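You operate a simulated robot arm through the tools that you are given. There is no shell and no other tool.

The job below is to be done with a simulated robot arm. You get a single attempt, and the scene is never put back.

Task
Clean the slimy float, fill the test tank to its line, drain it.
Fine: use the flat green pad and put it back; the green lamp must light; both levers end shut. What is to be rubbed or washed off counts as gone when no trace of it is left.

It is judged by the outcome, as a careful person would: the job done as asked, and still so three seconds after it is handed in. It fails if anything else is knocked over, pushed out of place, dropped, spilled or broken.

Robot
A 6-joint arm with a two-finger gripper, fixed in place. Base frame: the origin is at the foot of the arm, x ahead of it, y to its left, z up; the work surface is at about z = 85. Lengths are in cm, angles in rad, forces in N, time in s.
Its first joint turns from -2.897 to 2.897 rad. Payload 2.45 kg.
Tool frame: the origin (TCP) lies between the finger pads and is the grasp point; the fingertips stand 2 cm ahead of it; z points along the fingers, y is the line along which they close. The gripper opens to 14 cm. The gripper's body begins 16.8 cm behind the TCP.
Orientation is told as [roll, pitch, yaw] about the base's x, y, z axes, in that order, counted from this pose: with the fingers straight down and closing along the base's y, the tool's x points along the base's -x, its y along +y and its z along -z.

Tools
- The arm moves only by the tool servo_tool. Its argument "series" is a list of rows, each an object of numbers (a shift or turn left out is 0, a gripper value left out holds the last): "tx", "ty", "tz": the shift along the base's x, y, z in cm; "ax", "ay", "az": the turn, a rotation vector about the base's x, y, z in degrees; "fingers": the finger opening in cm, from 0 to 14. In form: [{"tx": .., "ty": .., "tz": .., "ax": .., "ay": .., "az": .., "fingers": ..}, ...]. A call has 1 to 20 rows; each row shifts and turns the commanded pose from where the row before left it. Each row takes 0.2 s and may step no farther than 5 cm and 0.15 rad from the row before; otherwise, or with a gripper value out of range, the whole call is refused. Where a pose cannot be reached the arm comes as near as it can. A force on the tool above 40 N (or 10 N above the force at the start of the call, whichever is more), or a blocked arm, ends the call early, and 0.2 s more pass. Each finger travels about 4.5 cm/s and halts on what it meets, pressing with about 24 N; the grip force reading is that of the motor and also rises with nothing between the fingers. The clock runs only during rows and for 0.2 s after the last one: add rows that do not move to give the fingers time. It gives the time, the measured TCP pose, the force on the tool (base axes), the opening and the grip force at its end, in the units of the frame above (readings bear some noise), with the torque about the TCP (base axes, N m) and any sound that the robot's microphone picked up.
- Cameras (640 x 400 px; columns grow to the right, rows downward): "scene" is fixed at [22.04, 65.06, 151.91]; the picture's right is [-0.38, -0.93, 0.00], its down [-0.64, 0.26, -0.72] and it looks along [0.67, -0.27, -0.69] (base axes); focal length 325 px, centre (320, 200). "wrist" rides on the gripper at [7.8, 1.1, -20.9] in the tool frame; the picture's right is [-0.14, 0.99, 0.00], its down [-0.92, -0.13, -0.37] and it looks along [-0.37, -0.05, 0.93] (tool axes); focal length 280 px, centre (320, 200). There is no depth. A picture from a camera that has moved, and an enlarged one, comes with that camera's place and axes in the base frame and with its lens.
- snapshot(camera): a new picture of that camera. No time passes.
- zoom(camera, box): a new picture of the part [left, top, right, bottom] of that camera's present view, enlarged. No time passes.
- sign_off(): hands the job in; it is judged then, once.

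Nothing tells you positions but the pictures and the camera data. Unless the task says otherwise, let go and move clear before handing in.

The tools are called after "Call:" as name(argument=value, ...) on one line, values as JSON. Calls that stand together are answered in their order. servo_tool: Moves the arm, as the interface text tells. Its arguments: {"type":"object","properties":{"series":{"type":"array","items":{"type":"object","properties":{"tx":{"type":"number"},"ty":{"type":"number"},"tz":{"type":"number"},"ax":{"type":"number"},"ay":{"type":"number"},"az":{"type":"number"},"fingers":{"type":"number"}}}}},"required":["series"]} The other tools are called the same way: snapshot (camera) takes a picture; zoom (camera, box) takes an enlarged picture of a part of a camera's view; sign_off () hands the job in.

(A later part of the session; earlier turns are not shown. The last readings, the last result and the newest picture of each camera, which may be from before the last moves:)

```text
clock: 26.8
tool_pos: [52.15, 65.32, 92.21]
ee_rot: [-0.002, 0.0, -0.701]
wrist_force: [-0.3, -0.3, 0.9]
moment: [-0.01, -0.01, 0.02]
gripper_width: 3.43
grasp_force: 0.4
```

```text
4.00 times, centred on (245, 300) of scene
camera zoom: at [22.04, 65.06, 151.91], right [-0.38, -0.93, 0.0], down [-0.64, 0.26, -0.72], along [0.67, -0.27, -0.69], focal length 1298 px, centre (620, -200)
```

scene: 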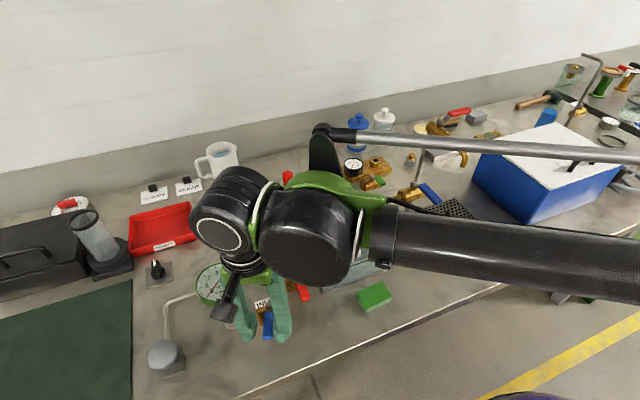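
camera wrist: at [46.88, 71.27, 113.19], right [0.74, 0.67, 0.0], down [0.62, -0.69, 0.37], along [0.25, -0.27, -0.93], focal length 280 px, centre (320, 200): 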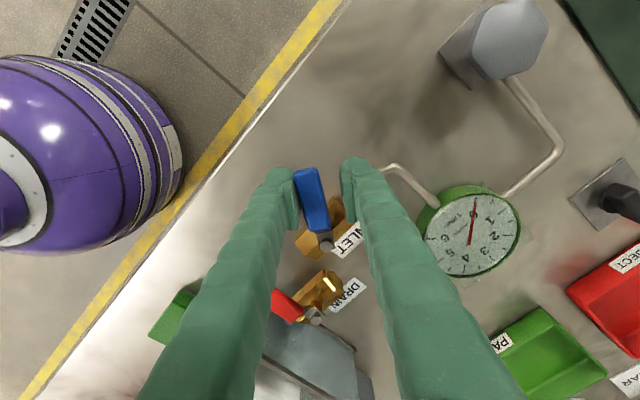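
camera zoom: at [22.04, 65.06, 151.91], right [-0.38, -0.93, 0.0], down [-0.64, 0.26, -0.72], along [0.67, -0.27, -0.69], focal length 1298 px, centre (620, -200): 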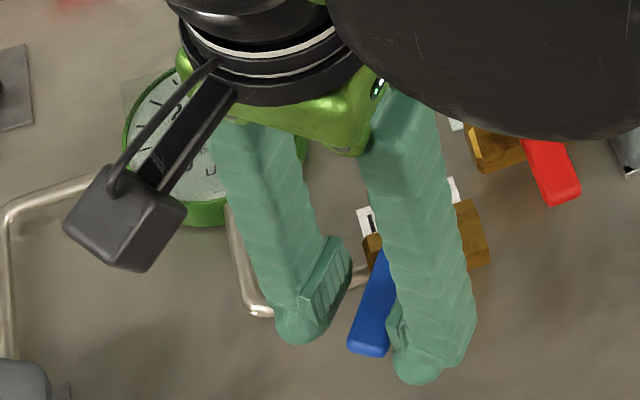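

Call:
zoom(camera="wrist", box=[410, 180, 530, 280])

Call:
zoom(camera="wrist", box=[260, 150, 380, 250])

```text
4.00 times, centred on (470, 230) of wrist
camera zoom: at [46.88, 71.27, 113.19], right [0.74, 0.67, 0.0], down [0.62, -0.69, 0.37], along [0.25, -0.27, -0.93], focal length 1122 px, centre (-280, 80)
```

zoom: 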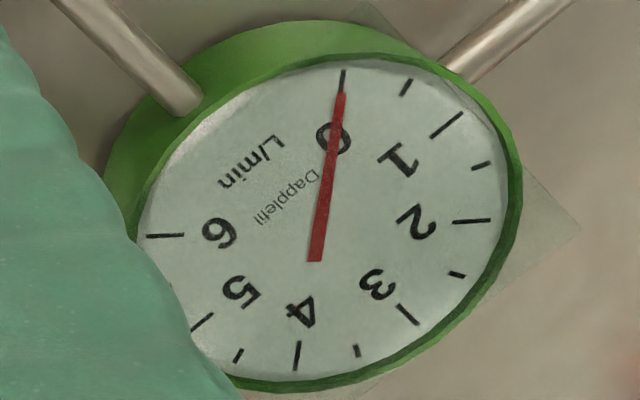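

```text
4.00 times, centred on (320, 200) of wrist
camera zoom: at [46.88, 71.27, 113.19], right [0.74, 0.67, 0.0], down [0.62, -0.69, 0.37], along [0.25, -0.27, -0.93], focal length 1122 px, centre (320, 200)
```

zoom: 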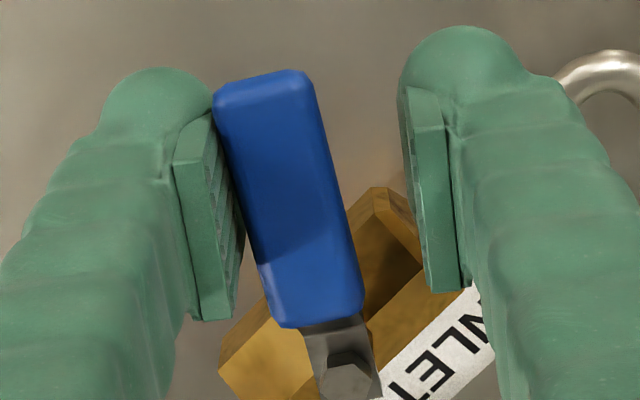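

Still zero at ~33°; turning on.

Call:
servo_tool(series=[{"tx": 0.514, "ty": 0.532, "az": -8}, {"tx": 0.582, "ty": 0.455, "az": -8}, {}])

Call:
snapshot(camera="wrist")

```text
clock: 27.6
tool_pos: [53.19, 66.38, 92.3]
ee_rot: [-0.001, -0.001, -0.98]
wrist_force: [0.2, 0.2, -0.3]
moment: [0.02, 0.02, -0.01]
gripper_width: 3.4
grasp_force: 0.6
```

```text
taken
camera wrist: at [49.83, 73.43, 113.22], right [0.9, 0.44, 0.0], down [0.41, -0.84, 0.37], along [0.16, -0.33, -0.93], focal length 280 px, centre (320, 200)
```

wrist: 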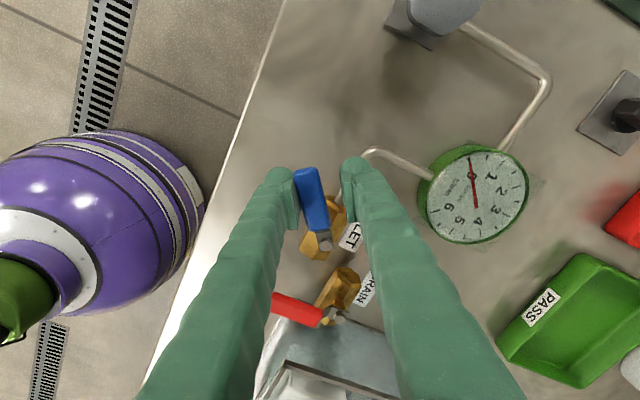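

Call:
zoom(camera="wrist", box=[410, 140, 540, 250])

Call:
zoom(camera="wrist", box=[260, 150, 380, 250])

```text
3.64 times, centred on (475, 195) of wrist
camera zoom: at [49.83, 73.43, 113.22], right [0.9, 0.44, 0.0], down [0.41, -0.84, 0.37], along [0.16, -0.33, -0.93], focal length 1020 px, centre (-244, 218)
```

zoom: 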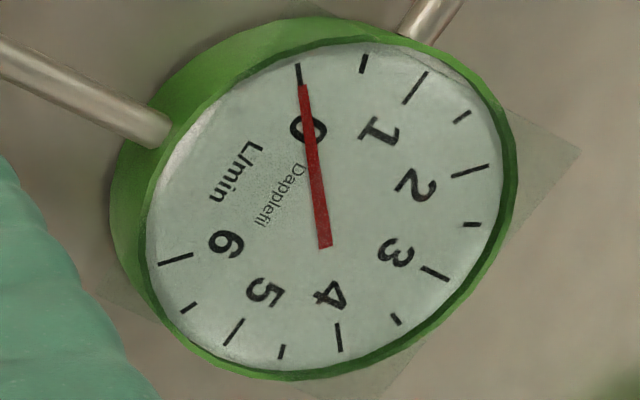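

```text
4.00 times, centred on (320, 200) of wrist
camera zoom: at [49.83, 73.43, 113.22], right [0.9, 0.44, 0.0], down [0.41, -0.84, 0.37], along [0.16, -0.33, -0.93], focal length 1122 px, centre (320, 200)
```

zoom: 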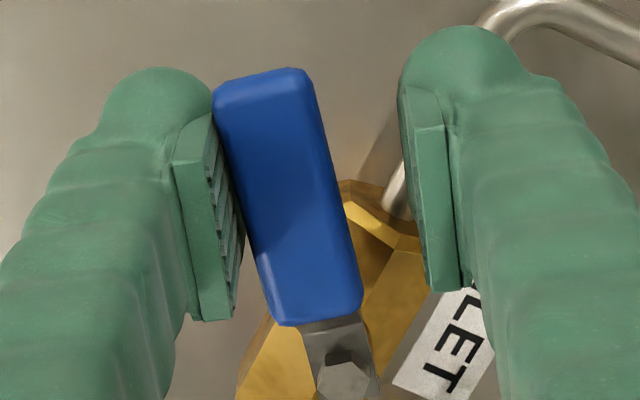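

Call:
servo_tool(series=[{"tx": 0.641, "ty": 0.37, "az": -8}, {}])

Call:
zoom(camera="wrist", box=[380, 100, 580, 250])

```text
clock: 28.2
tool_pos: [53.86, 66.67, 92.32]
ee_rot: [-0.001, 0.0, -1.118]
wrist_force: [-0.3, -0.8, 0.1]
moment: [0.03, -0.04, 0.03]
gripper_width: 3.43
grasp_force: 0.1
```

```text
2.67 times, centred on (480, 175) of wrist
camera zoom: at [51.51, 74.19, 113.23], right [0.95, 0.31, 0.0], down [0.29, -0.88, 0.37], along [0.11, -0.35, -0.93], focal length 748 px, centre (-107, 267)
```

zoom: 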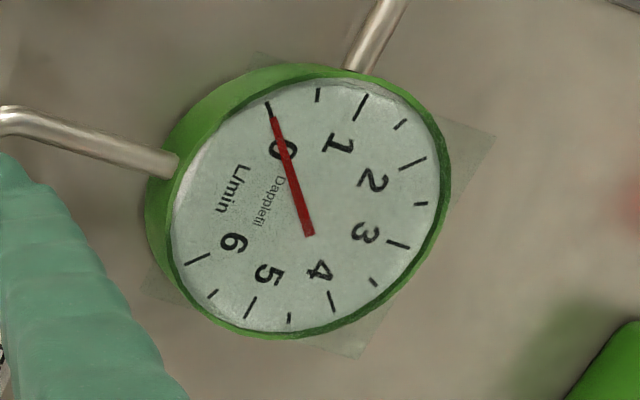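

Call:
servo_tool(series=[{"tx": 0.685, "ty": 0.277, "az": -8}, {}])

Call:
zoom(camera="wrist", box=[380, 80, 580, 230])

Call:
snapshot(camera="scene")

```text
clock: 28.8
tool_pos: [54.58, 67.08, 92.32]
ee_rot: [-0.001, 0.0, -1.261]
wrist_force: [0.2, -0.2, -0.3]
moment: [-0.02, 0.01, 0.01]
gripper_width: 3.4
grasp_force: 0.1
```

```text
2.67 times, centred on (480, 155) of wrist
camera zoom: at [53.25, 74.79, 113.3], right [0.98, 0.17, 0.0], down [0.16, -0.92, 0.37], along [0.06, -0.36, -0.93], focal length 748 px, centre (-107, 320)
```

zoom: 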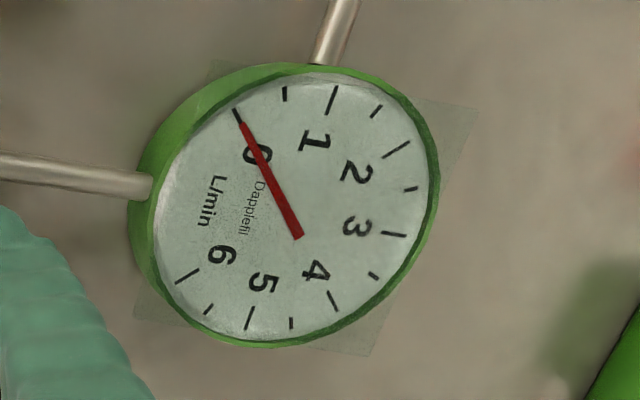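

```text
taken
```

scene: 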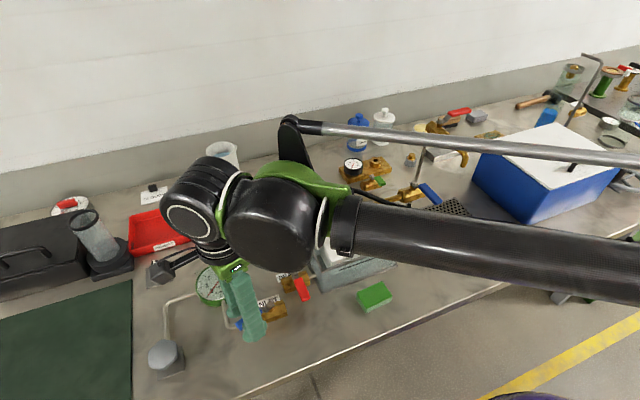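

Gauge still 0. Check whether the tank is filling at all.

Call:
snapshot(camera="wrist")

Call:
zoom(camera="scene", box=[280, 210, 420, 310])

```text
taken
camera wrist: at [53.25, 74.79, 113.3], right [0.98, 0.17, 0.0], down [0.16, -0.92, 0.37], along [0.06, -0.36, -0.93], focal length 280 px, centre (320, 200)
```

wrist: 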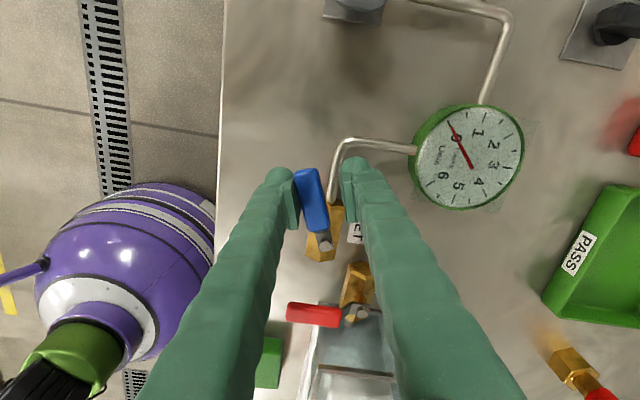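

```text
4.00 times, centred on (350, 260) of scene
camera zoom: at [22.04, 65.06, 151.91], right [-0.38, -0.93, 0.0], down [-0.64, 0.26, -0.72], along [0.67, -0.27, -0.69], focal length 1298 px, centre (200, -40)
```

zoom: 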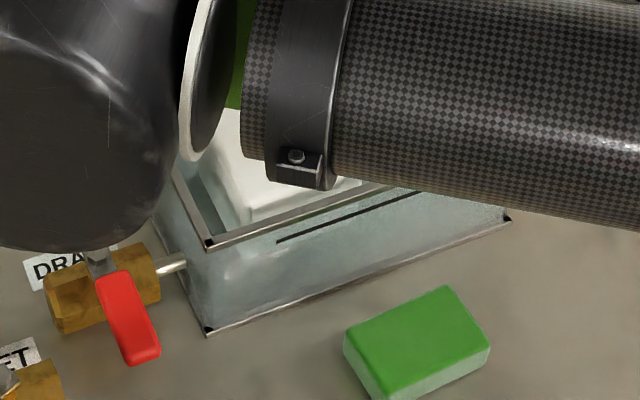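

Call:
servo_tool(series=[{"tx": 0.718, "ty": 0.178, "az": -8}, {"tx": 0.735, "ty": 0.078, "az": -8}, {}])

Call:
snapshot(camera="wrist")

Call:
zoom(camera="scene", box=[280, 210, 420, 310])

```text
clock: 29.6
tool_pos: [56.05, 67.17, 92.26]
ee_rot: [0.001, -0.001, -1.537]
wrist_force: [-1.0, 0.0, -0.3]
moment: [-0.01, -0.02, 0.0]
gripper_width: 3.41
grasp_force: 0.1
```

```text
taken
camera wrist: at [56.91, 75.11, 113.29], right [0.99, -0.1, 0.0], down [-0.1, -0.92, 0.37], along [-0.04, -0.37, -0.93], focal length 280 px, centre (320, 200)
```

wrist: 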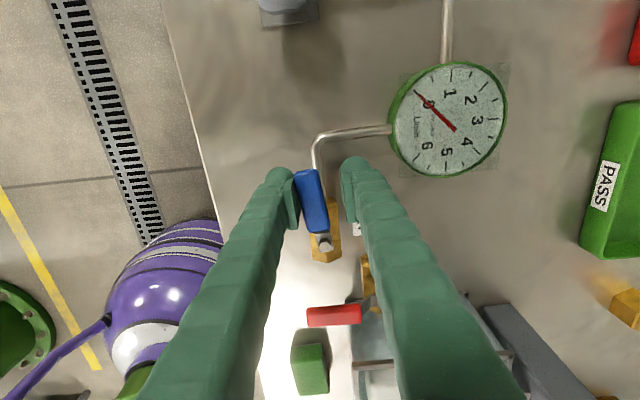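

```text
4.00 times, centred on (350, 260) of scene
camera zoom: at [22.04, 65.06, 151.91], right [-0.38, -0.93, 0.0], down [-0.64, 0.26, -0.72], along [0.67, -0.27, -0.69], focal length 1298 px, centre (200, -40)
```

zoom: 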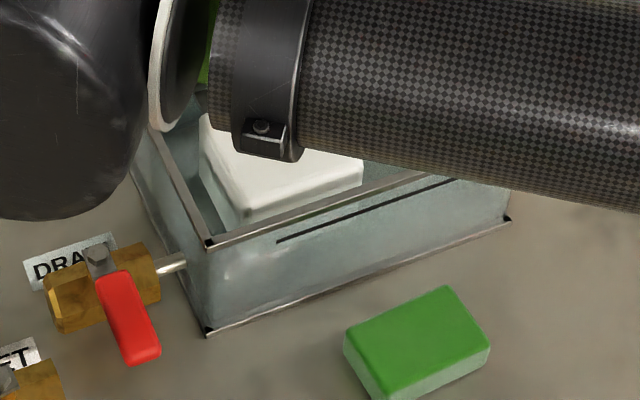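

Call:
servo_tool(series=[{"tx": 0.74, "ty": -0.05, "az": -7}, {}, {}, {}, {}])

Call:
snapshot(camera="wrist")

Call:
snapshot(camera="scene")

```text
clock: 30.8
tool_pos: [56.69, 67.25, 92.31]
ee_rot: [0.0, -0.001, -1.659]
wrist_force: [-3.0, 0.9, -0.1]
moment: [-0.03, 0.0, -0.02]
gripper_width: 3.56
grasp_force: 1.5
```

```text
taken
camera wrist: at [58.5, 74.96, 113.21], right [0.97, -0.22, 0.0], down [-0.21, -0.91, 0.37], along [-0.08, -0.36, -0.93], focal length 280 px, centre (320, 200)
```

wrist: 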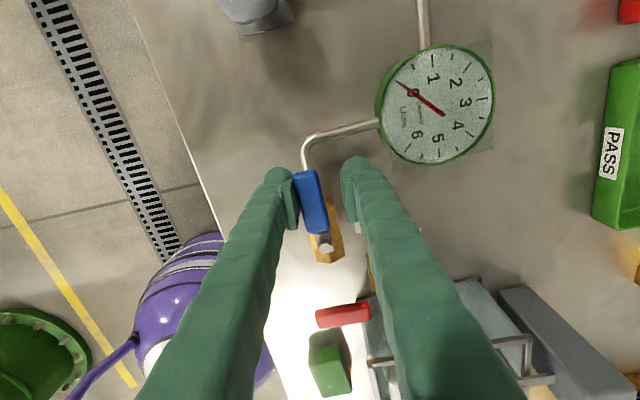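

```text
taken
```

scene: 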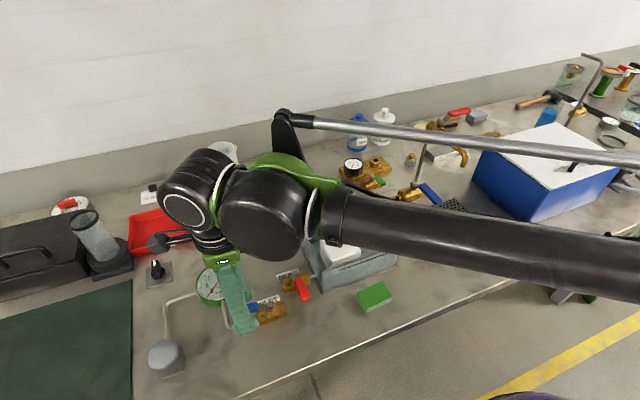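

Call:
zoom(camera="wrist", box=[370, 40, 500, 170])

Call:
zoom(camera="scene", box=[280, 210, 420, 310])

Call:
zoom(camera="scene", box=[130, 220, 240, 390])

```text
3.08 times, centred on (435, 105) of wrist
camera zoom: at [58.5, 74.96, 113.21], right [0.97, -0.22, 0.0], down [-0.21, -0.91, 0.37], along [-0.08, -0.36, -0.93], focal length 863 px, centre (-34, 492)
```

zoom: 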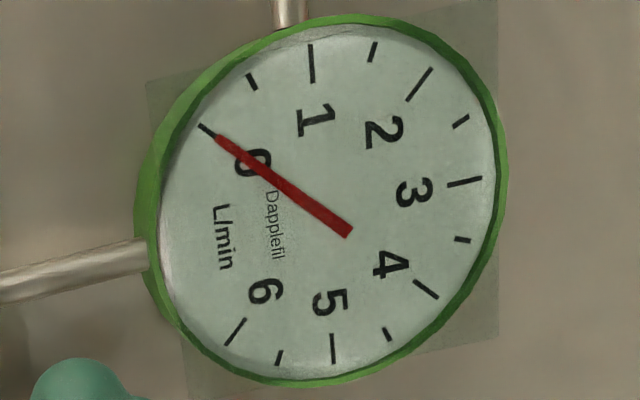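

```text
4.00 times, centred on (350, 260) of scene
camera zoom: at [22.04, 65.06, 151.91], right [-0.38, -0.93, 0.0], down [-0.64, 0.26, -0.72], along [0.67, -0.27, -0.69], focal length 1298 px, centre (200, -40)
```

zoom: 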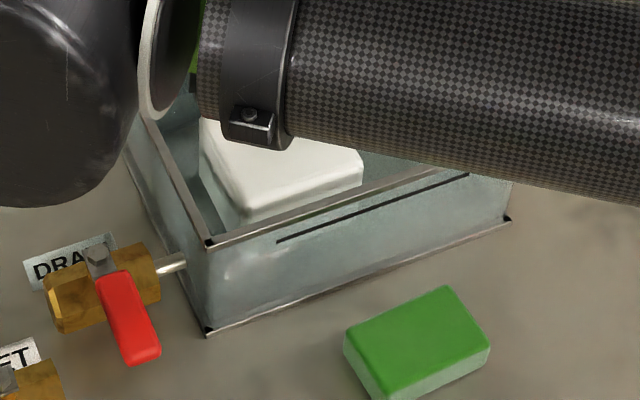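

```text
2.35 times, centred on (185, 305) of scene
camera zoom: at [22.04, 65.06, 151.91], right [-0.38, -0.93, 0.0], down [-0.64, 0.26, -0.72], along [0.67, -0.27, -0.69], focal length 764 px, centre (638, -47)
```

zoom: 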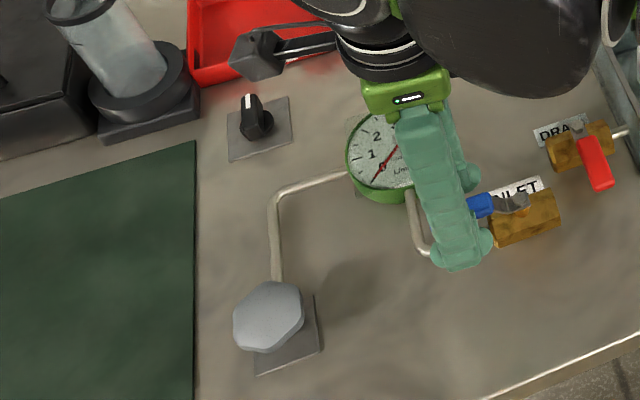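

The inlet lever is fully open yet the gauge reads 0, so the supply upstream (the grey hexagonal knob that feeds the gauge) is probably shut. I lift off and look at that knob.

Call:
servo_tool(series=[{"tx": -0.35}, {}, {}, {"tz": 4}, {"tz": 4}, {"tz": 4}, {"tz": 4}, {"ty": 1}])

Call:
snapshot(camera="wrist")

Call:
snapshot(camera="scene")

```text
clock: 32.6
tool_pos: [56.46, 68.21, 108.23]
ee_rot: [-0.001, -0.002, -1.658]
wrist_force: [0.4, 0.2, -0.3]
moment: [0.02, 0.0, 0.02]
gripper_width: 3.37
grasp_force: 0.1
```

```text
taken
camera wrist: at [58.25, 75.96, 129.22], right [0.97, -0.22, 0.0], down [-0.21, -0.91, 0.37], along [-0.08, -0.36, -0.93], focal length 280 px, centre (320, 200)
```

wrist: 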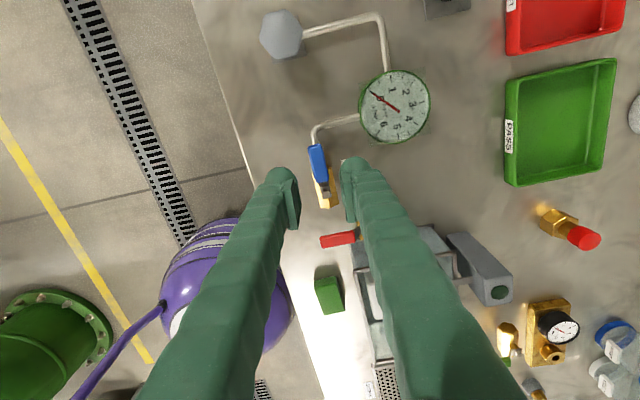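

```text
taken
```

scene: 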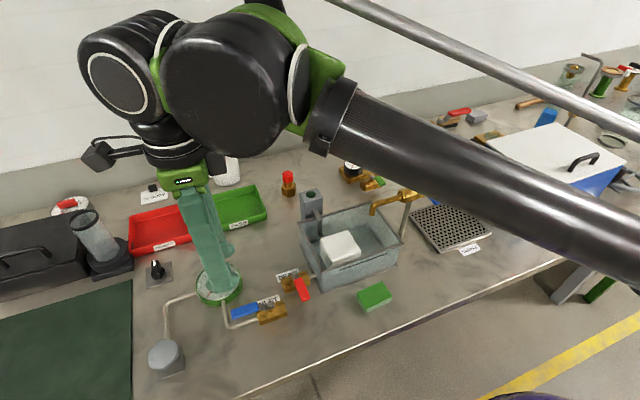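

Call:
zoom(camera="scene", box=[295, 180, 415, 300])

Call:
zoom(camera="scene", box=[135, 320, 205, 390])

Call:
zoom(camera="wrist", box=[240, 0, 340, 80])

Call:
zoom(camera="wrist", box=[340, 50, 450, 160])

```text
3.33 times, centred on (355, 240) of scene
camera zoom: at [22.04, 65.06, 151.91], right [-0.38, -0.93, 0.0], down [-0.64, 0.26, -0.72], along [0.67, -0.27, -0.69], focal length 1082 px, centre (203, 67)
```

zoom: 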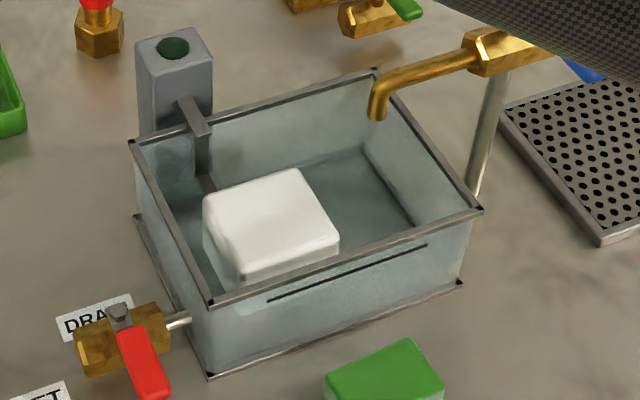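

```text
5.71 times, centred on (170, 355) of scene
camera zoom: at [22.04, 65.06, 151.91], right [-0.38, -0.93, 0.0], down [-0.64, 0.26, -0.72], along [0.67, -0.27, -0.69], focal length 1855 px, centre (1177, -686)
```

zoom: 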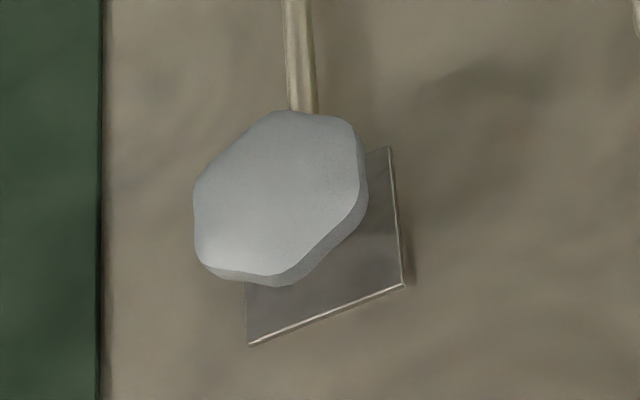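

```text
5.00 times, centred on (290, 40) of wrist
camera zoom: at [58.25, 75.96, 129.22], right [0.97, -0.22, 0.0], down [-0.21, -0.91, 0.37], along [-0.08, -0.36, -0.93], focal length 1402 px, centre (470, 1000)
```

zoom: 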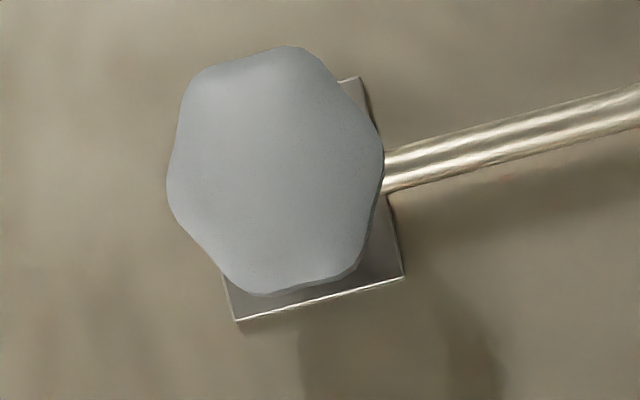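

```text
3.64 times, centred on (395, 105) of wrist
camera zoom: at [58.25, 75.96, 129.22], right [0.97, -0.22, 0.0], down [-0.21, -0.91, 0.37], along [-0.08, -0.36, -0.93], focal length 1020 px, centre (47, 546)
```

zoom: 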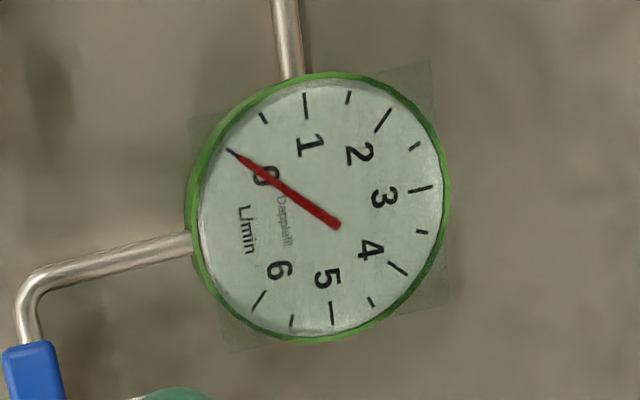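

The tank is empty: supply knob (lobed handwheel, centre ≈(55.0, 83.0), top z≈90, ~5 cm wide) must be shut. I move above it with the fingers lined up across two valleys of the lobes.

Call:
servo_tool(series=[{"tx": -0.15, "ty": 1.5, "az": 8.5, "fingers": 8}, {"tx": -0.15, "ty": 1.5, "az": 8.5}, {"tx": -0.15, "ty": 1.5, "az": 8.5}, {"tx": -0.15, "ty": 1.5, "az": 8.5}, {"tx": -0.15, "ty": 1.5, "az": 8.5}, {"tx": -0.15, "ty": 1.5, "az": 8.5}, {"tx": -0.15, "ty": 1.5, "az": 8.5}, {"tx": -0.15, "ty": 1.5, "az": 8.5}, {"tx": -0.15, "ty": 1.5, "az": 8.5}, {"tx": -0.15, "ty": 1.3, "az": 8.5}, {"tz": -4}, {}])

Call:
snapshot(camera="wrist")

Call:
zoom(camera="scene", box=[100, 260, 300, 400])

```text
clock: 35.2
tool_pos: [54.42, 82.39, 103.68]
ee_rot: [0.001, 0.0, -0.175]
wrist_force: [-0.1, -0.9, -0.4]
moment: [-0.02, -0.01, 0.01]
gripper_width: 7.97
grasp_force: 0.1
out of reach, approached as far as the arm can: row 10
```

```text
taken
camera wrist: at [47.01, 84.85, 124.57], right [0.31, 0.95, 0.0], down [0.88, -0.29, 0.37], along [0.35, -0.11, -0.93], focal length 280 px, centre (320, 200)
```

wrist: 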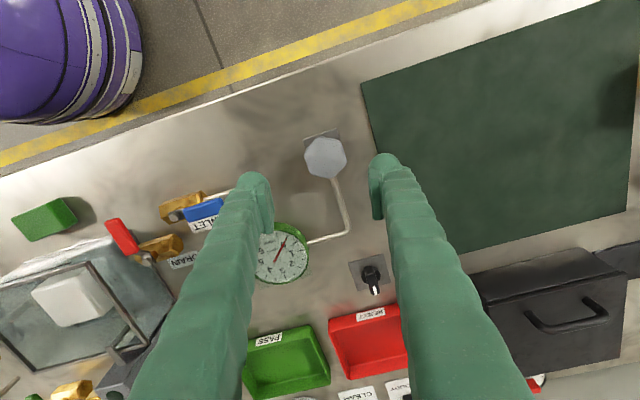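

```text
2.86 times, centred on (200, 330) of scene
camera zoom: at [22.04, 65.06, 151.91], right [-0.38, -0.93, 0.0], down [-0.64, 0.26, -0.72], along [0.67, -0.27, -0.69], focal length 927 px, centre (663, -171)
```

zoom: 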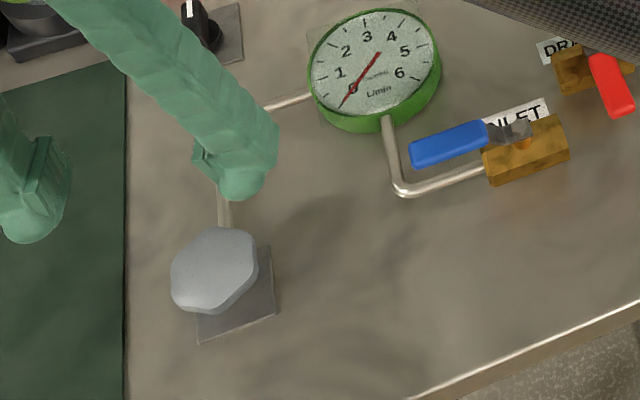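

The knob is near the reach limit; refine its position.

Call:
zoom(camera="wrist", box=[280, 110, 380, 190])

Call:
zoom(camera="scene", box=[135, 320, 205, 390])

```text
5.00 times, centred on (330, 150) of wrist
camera zoom: at [47.01, 84.85, 124.57], right [0.31, 0.95, 0.0], down [0.88, -0.29, 0.37], along [0.35, -0.11, -0.93], focal length 1402 px, centre (270, 450)
```

zoom: 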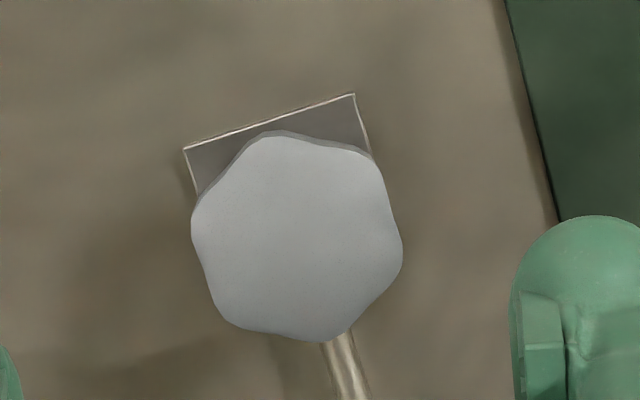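

```text
5.71 times, centred on (170, 355) of scene
camera zoom: at [22.04, 65.06, 151.91], right [-0.38, -0.93, 0.0], down [-0.64, 0.26, -0.72], along [0.67, -0.27, -0.69], focal length 1855 px, centre (1177, -686)
```

zoom: 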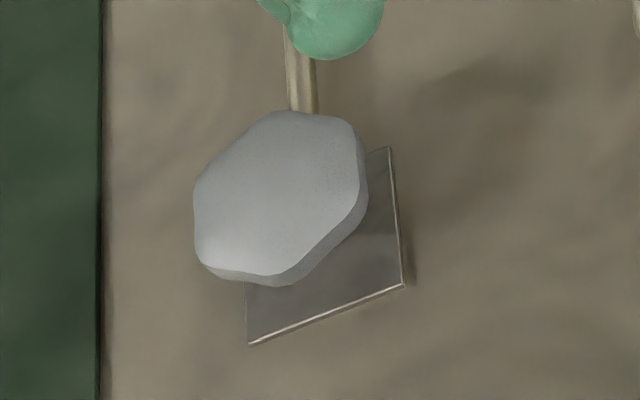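

Knob centre refined to (54.9, 83.0), top z≈90.4; I add a slight outward tilt for reach and line the fingers with the valleys (yaw ≈ 0), then go down around it.

Call:
servo_tool(series=[{"ax": 3.1, "ay": -6.3}, {"az": 5}, {"az": 5}, {"tx": 0.25, "ty": 0.3, "tz": -3}, {"tx": 0.2, "ty": 0.3, "tz": -3}, {"tz": -2}, {}])

Call:
zoom(camera="wrist", box=[230, 90, 430, 230])

Call:
zoom(camera="scene", box=[100, 280, 240, 400])

```text
clock: 36.8
tool_pos: [54.93, 83.22, 95.63]
ee_rot: [0.074, -0.1, -0.003]
wrist_force: [0.1, 0.5, 0.2]
moment: [0.04, 0.0, 0.0]
gripper_width: 8.01
grasp_force: 0.1
```

```text
2.86 times, centred on (330, 160) of wrist
camera zoom: at [45.26, 82.72, 115.81], right [0.13, 0.99, 0.09], down [0.88, -0.16, 0.45], along [0.46, 0.02, -0.89], focal length 801 px, centre (291, 314)
```

zoom: 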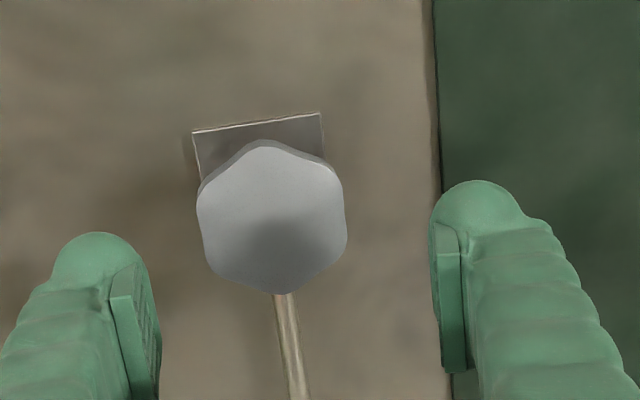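

```text
3.33 times, centred on (170, 340) of scene
camera zoom: at [22.04, 65.06, 151.91], right [-0.38, -0.93, 0.0], down [-0.64, 0.26, -0.72], along [0.67, -0.27, -0.69], focal length 1082 px, centre (820, -267)
```

zoom: 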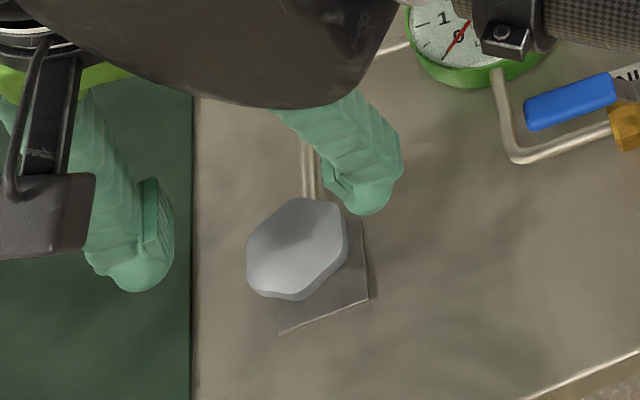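

Call:
servo_tool(series=[{"tz": -2, "tx": -0.1, "ty": -0.12}, {"tz": -2}, {"tz": -1.4}, {}])

Call:
zoom(camera="wrist", box=[230, 90, 430, 230])

Call:
zoom(camera="scene", box=[100, 280, 240, 400])

```text
clock: 37.8
tool_pos: [54.95, 82.98, 90.3]
ee_rot: [0.072, -0.1, -0.006]
wrist_force: [-0.3, 0.2, -0.4]
moment: [0.0, 0.0, 0.01]
gripper_width: 7.98
grasp_force: 0.0
```

```text
2.86 times, centred on (330, 160) of wrist
camera zoom: at [45.15, 82.56, 110.45], right [0.13, 0.99, 0.09], down [0.88, -0.16, 0.45], along [0.46, 0.02, -0.89], focal length 801 px, centre (291, 314)
```

zoom: 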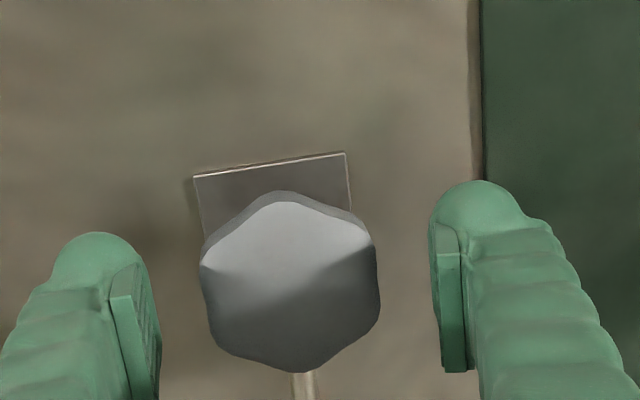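

```text
3.33 times, centred on (170, 340) of scene
camera zoom: at [22.04, 65.06, 151.91], right [-0.38, -0.93, 0.0], down [-0.64, 0.26, -0.72], along [0.67, -0.27, -0.69], focal length 1082 px, centre (820, -267)
```

zoom: 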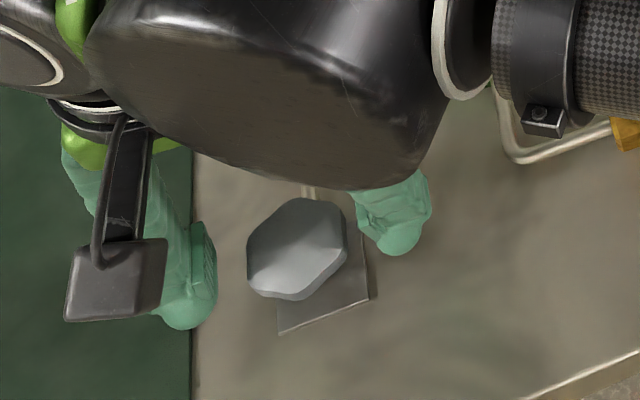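

Call:
servo_tool(series=[{"fingers": 4}, {}, {}, {}])

Call:
zoom(camera="wrist", box=[230, 90, 430, 230])

```text
clock: 38.8
tool_pos: [54.99, 82.92, 90.29]
ee_rot: [0.074, -0.1, -0.006]
wrist_force: [-1.8, -2.4, -2.8]
moment: [-0.13, 0.04, 0.03]
gripper_width: 5.09
grasp_force: 45.2
```

```text
2.86 times, centred on (330, 160) of wrist
camera zoom: at [45.16, 82.55, 110.47], right [0.13, 0.99, 0.09], down [0.88, -0.16, 0.45], along [0.46, 0.02, -0.89], focal length 801 px, centre (291, 314)
```

zoom: 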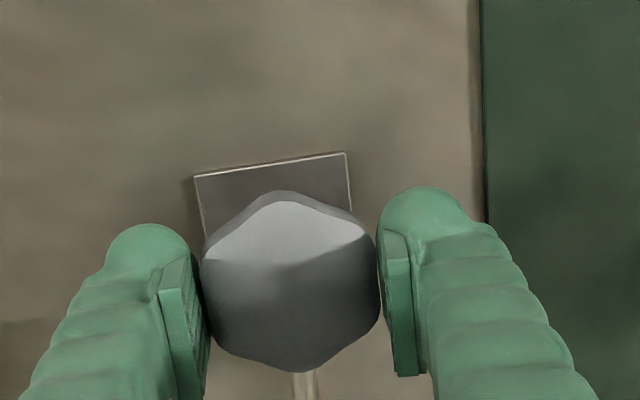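

Knob gripped across its flats. Turn it counter-clockwise (opening direction) by ~24° and check.

Call:
servo_tool(series=[{"az": 4}, {"az": 6}, {"az": 6}, {"az": 6}, {}])

Call:
snapshot(camera="wrist")

Call:
snapshot(camera="scene")

```text
clock: 40.0
tool_pos: [55.1, 82.87, 90.44]
ee_rot: [0.074, -0.099, 0.381]
wrist_force: [19.2, 12.6, 20.9]
moment: [-0.02, -0.47, 0.01]
gripper_width: 5.06
grasp_force: 45.1
```

```text
taken
camera wrist: at [46.02, 78.87, 110.44], right [-0.25, 0.97, 0.09], down [0.87, 0.18, 0.45], along [0.42, 0.19, -0.89], focal length 280 px, centre (320, 200)
```

wrist: 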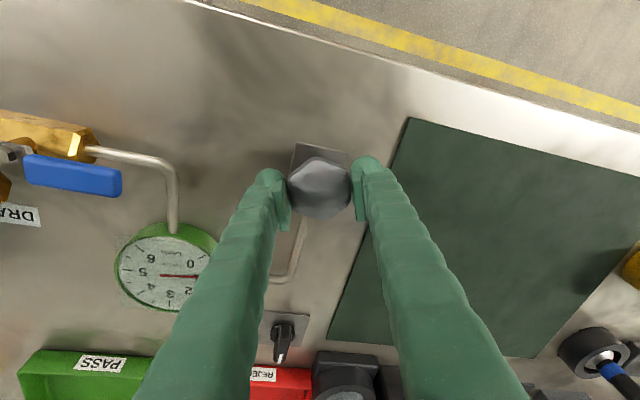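

```text
taken
```

scene: 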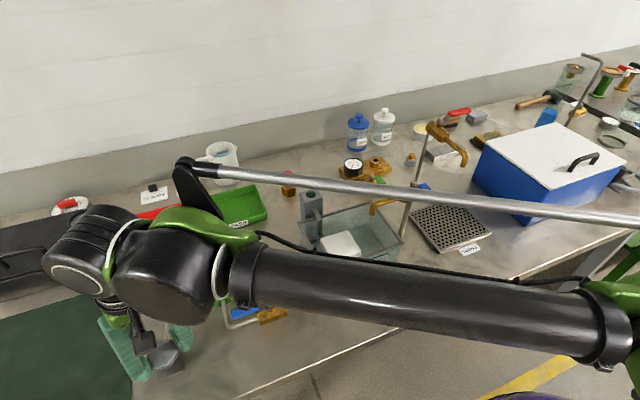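

Call:
zoom(camera="wrist", box=[110, 210, 230, 320])

Call:
zoom(camera="wrist", box=[260, 130, 380, 230])

```text
3.64 times, centred on (170, 265) of wrist
camera zoom: at [46.02, 78.87, 110.44], right [-0.25, 0.97, 0.09], down [0.87, 0.18, 0.45], along [0.42, 0.19, -0.89], focal length 1020 px, centre (866, -36)
```

zoom: 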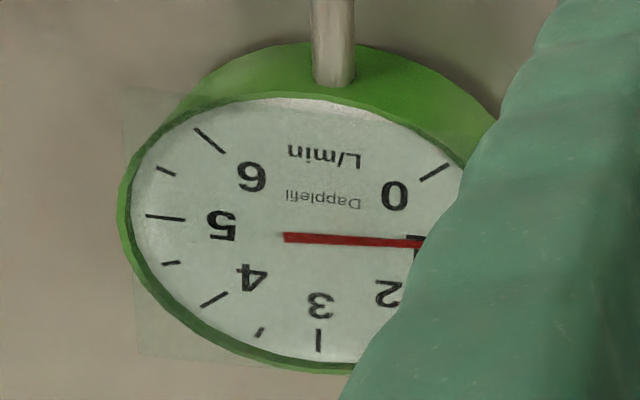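

```text
4.00 times, centred on (320, 180) of wrist
camera zoom: at [46.02, 78.87, 110.44], right [-0.25, 0.97, 0.09], down [0.87, 0.18, 0.45], along [0.42, 0.19, -0.89], focal length 1122 px, centre (320, 280)
```

zoom: 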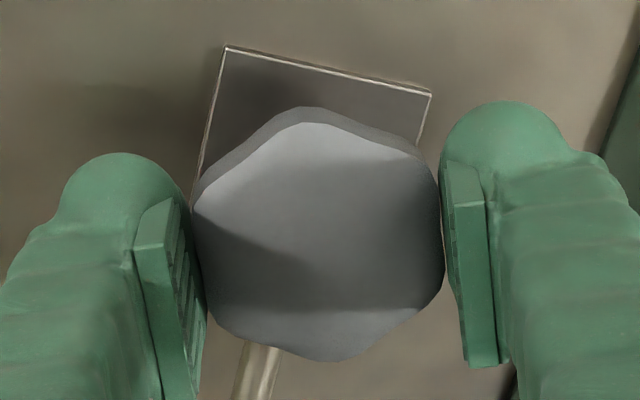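

The supply knob works: gauge now ~1 L/min. I relieve the side load and open a bit more for about 2 L/min.

Call:
servo_tool(series=[{"tx": 0.12, "ty": 0.08, "tz": 0.15}, {"az": 5}, {"az": 5}, {"az": 4}])

Call:
zoom(camera="wrist", box=[70, 190, 250, 340])

Call:
zoom(camera="scene", box=[280, 170, 420, 290])

```text
clock: 41.0
tool_pos: [54.93, 82.98, 90.38]
ee_rot: [0.075, -0.095, 0.624]
wrist_force: [-3.9, -16.8, -27.3]
moment: [-0.27, -0.17, 0.0]
gripper_width: 5.1
grasp_force: 44.9
```

```text
2.67 times, centred on (160, 265) of wrist
camera zoom: at [47.34, 76.88, 110.48], right [-0.47, 0.88, 0.08], down [0.81, 0.39, 0.45], along [0.36, 0.28, -0.89], focal length 748 px, centre (747, 27)
```

zoom: 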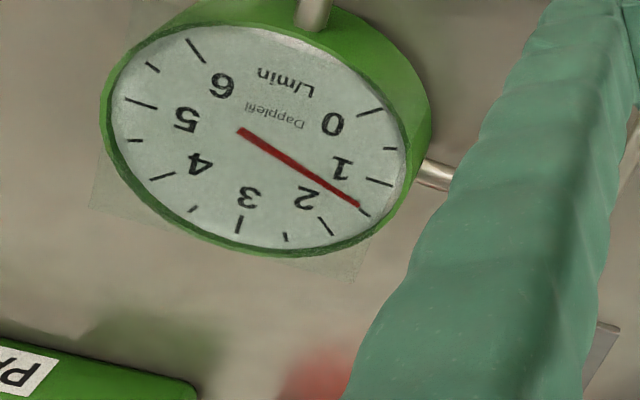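

```text
3.33 times, centred on (350, 230) of scene
camera zoom: at [22.04, 65.06, 151.91], right [-0.38, -0.93, 0.0], down [-0.64, 0.26, -0.72], along [0.67, -0.27, -0.69], focal length 1082 px, centre (220, 100)
```

zoom: 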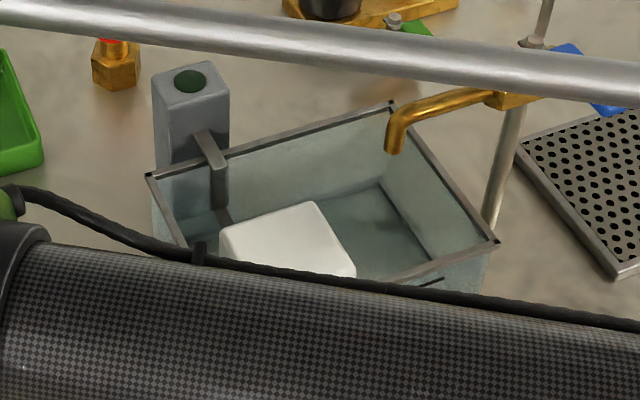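

Flow is ~1.5 L/min – a manageable rate. I release the knob, lift, straighten and return above the inlet lever while the tank fills, checking on the way.

Call:
servo_tool(series=[{"fingers": 8, "tz": -0.1}, {}, {}, {"tz": 3}, {"tz": 4}, {"tz": 4}, {"tz": 3, "ax": -6.69, "ay": 2.15}, {"tx": 0.1, "ty": -1.5, "az": -8.5}, {"tx": 0.1, "ty": -1.5, "az": -8.5}, {"tx": 0.1, "ty": -1.5, "az": -8.5}, {"tx": 0.1, "ty": -1.5, "az": -8.5}])

Call:
snapshot(camera="scene")

Call:
snapshot(camera="wrist")

```text
clock: 43.4
tool_pos: [55.52, 76.91, 104.15]
ee_rot: [-0.001, -0.001, 0.031]
wrist_force: [0.0, 0.0, 1.1]
moment: [-0.03, -0.02, 0.01]
gripper_width: 7.99
grasp_force: 0.1
```

```text
taken
```

scene: 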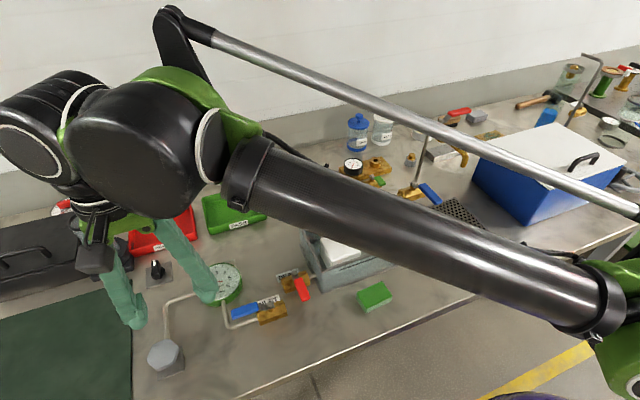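

```text
taken
camera wrist: at [47.64, 77.71, 125.25], right [0.11, 0.99, 0.0], down [0.92, -0.1, 0.37], along [0.37, -0.04, -0.93], focal length 280 px, centre (320, 200)
```

wrist: 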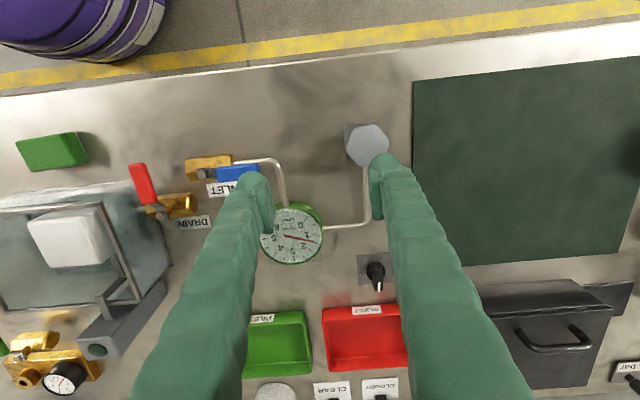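

Call:
servo_tool(series=[{"tx": 0.08, "ty": -0.88, "az": -8.5, "fingers": 3.4}, {"tx": 0.08, "ty": -0.88, "az": -8.5}, {"tx": 0.08, "ty": -0.88, "az": -8.5}, {"tx": 0.08, "ty": -0.88, "az": -8.5}, {"tx": 0.08, "ty": -0.88, "az": -8.5}, {"tx": 0.08, "ty": -0.88, "az": -8.5}, {"tx": 0.08, "ty": -0.88, "az": -8.5}, {"tx": 0.08, "ty": -0.88, "az": -8.5}, {"tx": 0.08, "ty": -0.88, "az": -8.5}, {"tx": 0.08, "ty": -0.88, "az": -8.5}, {"tx": 0.08, "ty": -0.88, "az": -8.5}, {}])

Call:
snapshot(camera="scene")

Call:
snapshot(camera="wrist")

Call:
zoom(camera="scene", box=[290, 180, 420, 300])

```text
clock: 46.0
tool_pos: [56.34, 67.36, 104.38]
ee_rot: [-0.001, 0.001, -1.6]
wrist_force: [0.3, 0.3, -0.2]
moment: [0.0, -0.02, 0.01]
gripper_width: 3.4
grasp_force: 0.1
```

```text
taken
```

scene: 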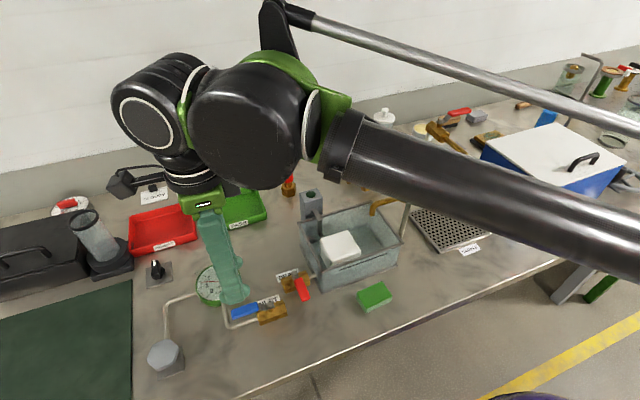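

```text
taken
camera wrist: at [57.6, 75.11, 125.31], right [0.99, -0.17, 0.0], down [-0.15, -0.92, 0.37], along [-0.06, -0.36, -0.93], focal length 280 px, centre (320, 200)
```

wrist: 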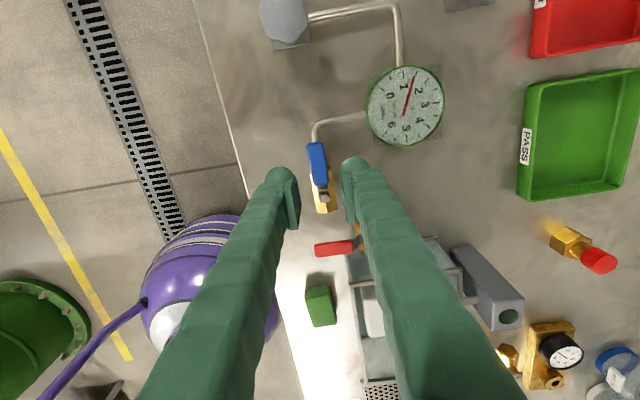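

```text
3.33 times, centred on (355, 240) of scene
camera zoom: at [22.04, 65.06, 151.91], right [-0.38, -0.93, 0.0], down [-0.64, 0.26, -0.72], along [0.67, -0.27, -0.69], focal length 1082 px, centre (203, 67)
```

zoom: 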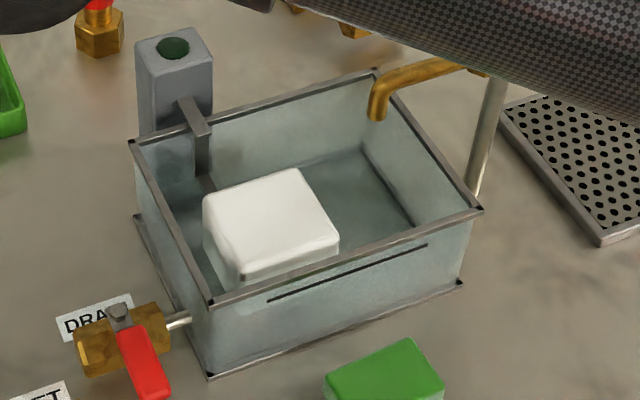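

From here I can watch the tank, the lamp and gauge (~1.5 L/min). I wait a few seconds and look for the water rising.

Call:
servo_tool(series=[{}, {}, {}, {}, {}, {}, {}, {}, {}, {}, {}, {}, {}, {}, {}, {}, {}, {}, {}, {}])

Call:
zoom(camera="scene", box=[290, 180, 420, 300])

Call:
zoom(camera="wrist", box=[350, 50, 460, 160])

```text
clock: 50.2
tool_pos: [56.32, 67.38, 104.42]
ee_rot: [-0.001, -0.001, -1.596]
wrist_force: [0.6, 0.8, -0.1]
moment: [-0.02, -0.01, -0.01]
gripper_width: 3.39
grasp_force: 0.1
```

```text
3.33 times, centred on (355, 240) of scene
camera zoom: at [22.04, 65.06, 151.91], right [-0.38, -0.93, 0.0], down [-0.64, 0.26, -0.72], along [0.67, -0.27, -0.69], focal length 1082 px, centre (203, 67)
```

zoom: 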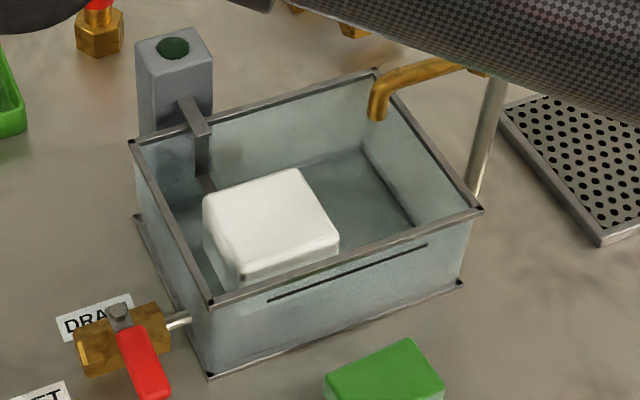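

```text
3.64 times, centred on (405, 105) of wrist
camera zoom: at [57.59, 75.12, 125.31], right [0.99, -0.16, 0.0], down [-0.15, -0.92, 0.37], along [-0.06, -0.36, -0.93], focal length 1020 px, centre (11, 546)
```

zoom: 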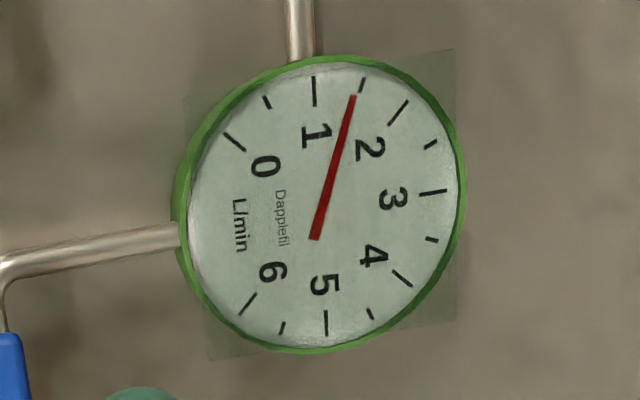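

Call:
zoom(camera="scene", box=[340, 190, 410, 260])

Call:
zoom(camera="scene", box=[290, 210, 360, 290])

```text
5.71 times, centred on (375, 225) of scene
camera zoom: at [22.04, 65.06, 151.91], right [-0.38, -0.93, 0.0], down [-0.64, 0.26, -0.72], along [0.67, -0.27, -0.69], focal length 1855 px, centre (6, 57)
```

zoom: 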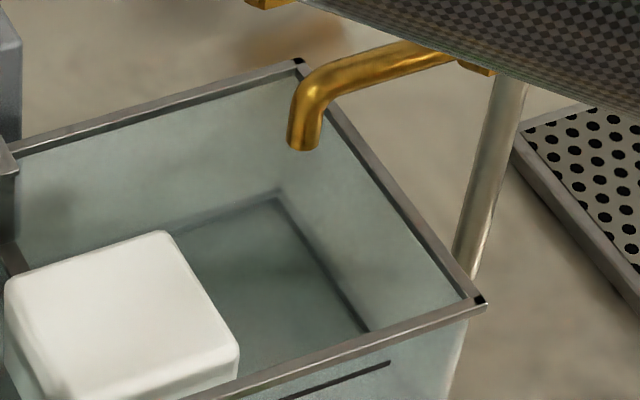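

```text
5.00 times, centred on (325, 250) of scene
camera zoom: at [22.04, 65.06, 151.91], right [-0.38, -0.93, 0.0], down [-0.64, 0.26, -0.72], along [0.67, -0.27, -0.69], focal length 1623 px, centre (295, -50)
```

zoom: 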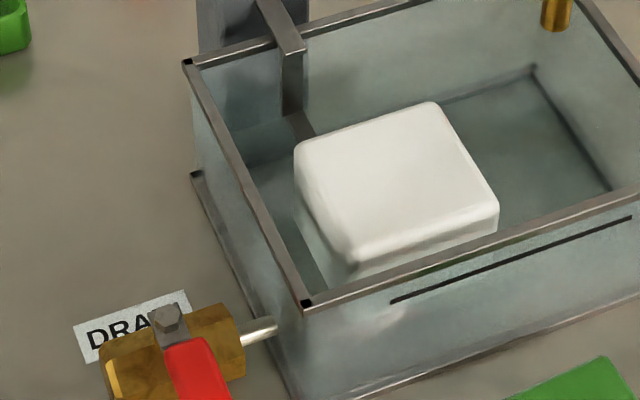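

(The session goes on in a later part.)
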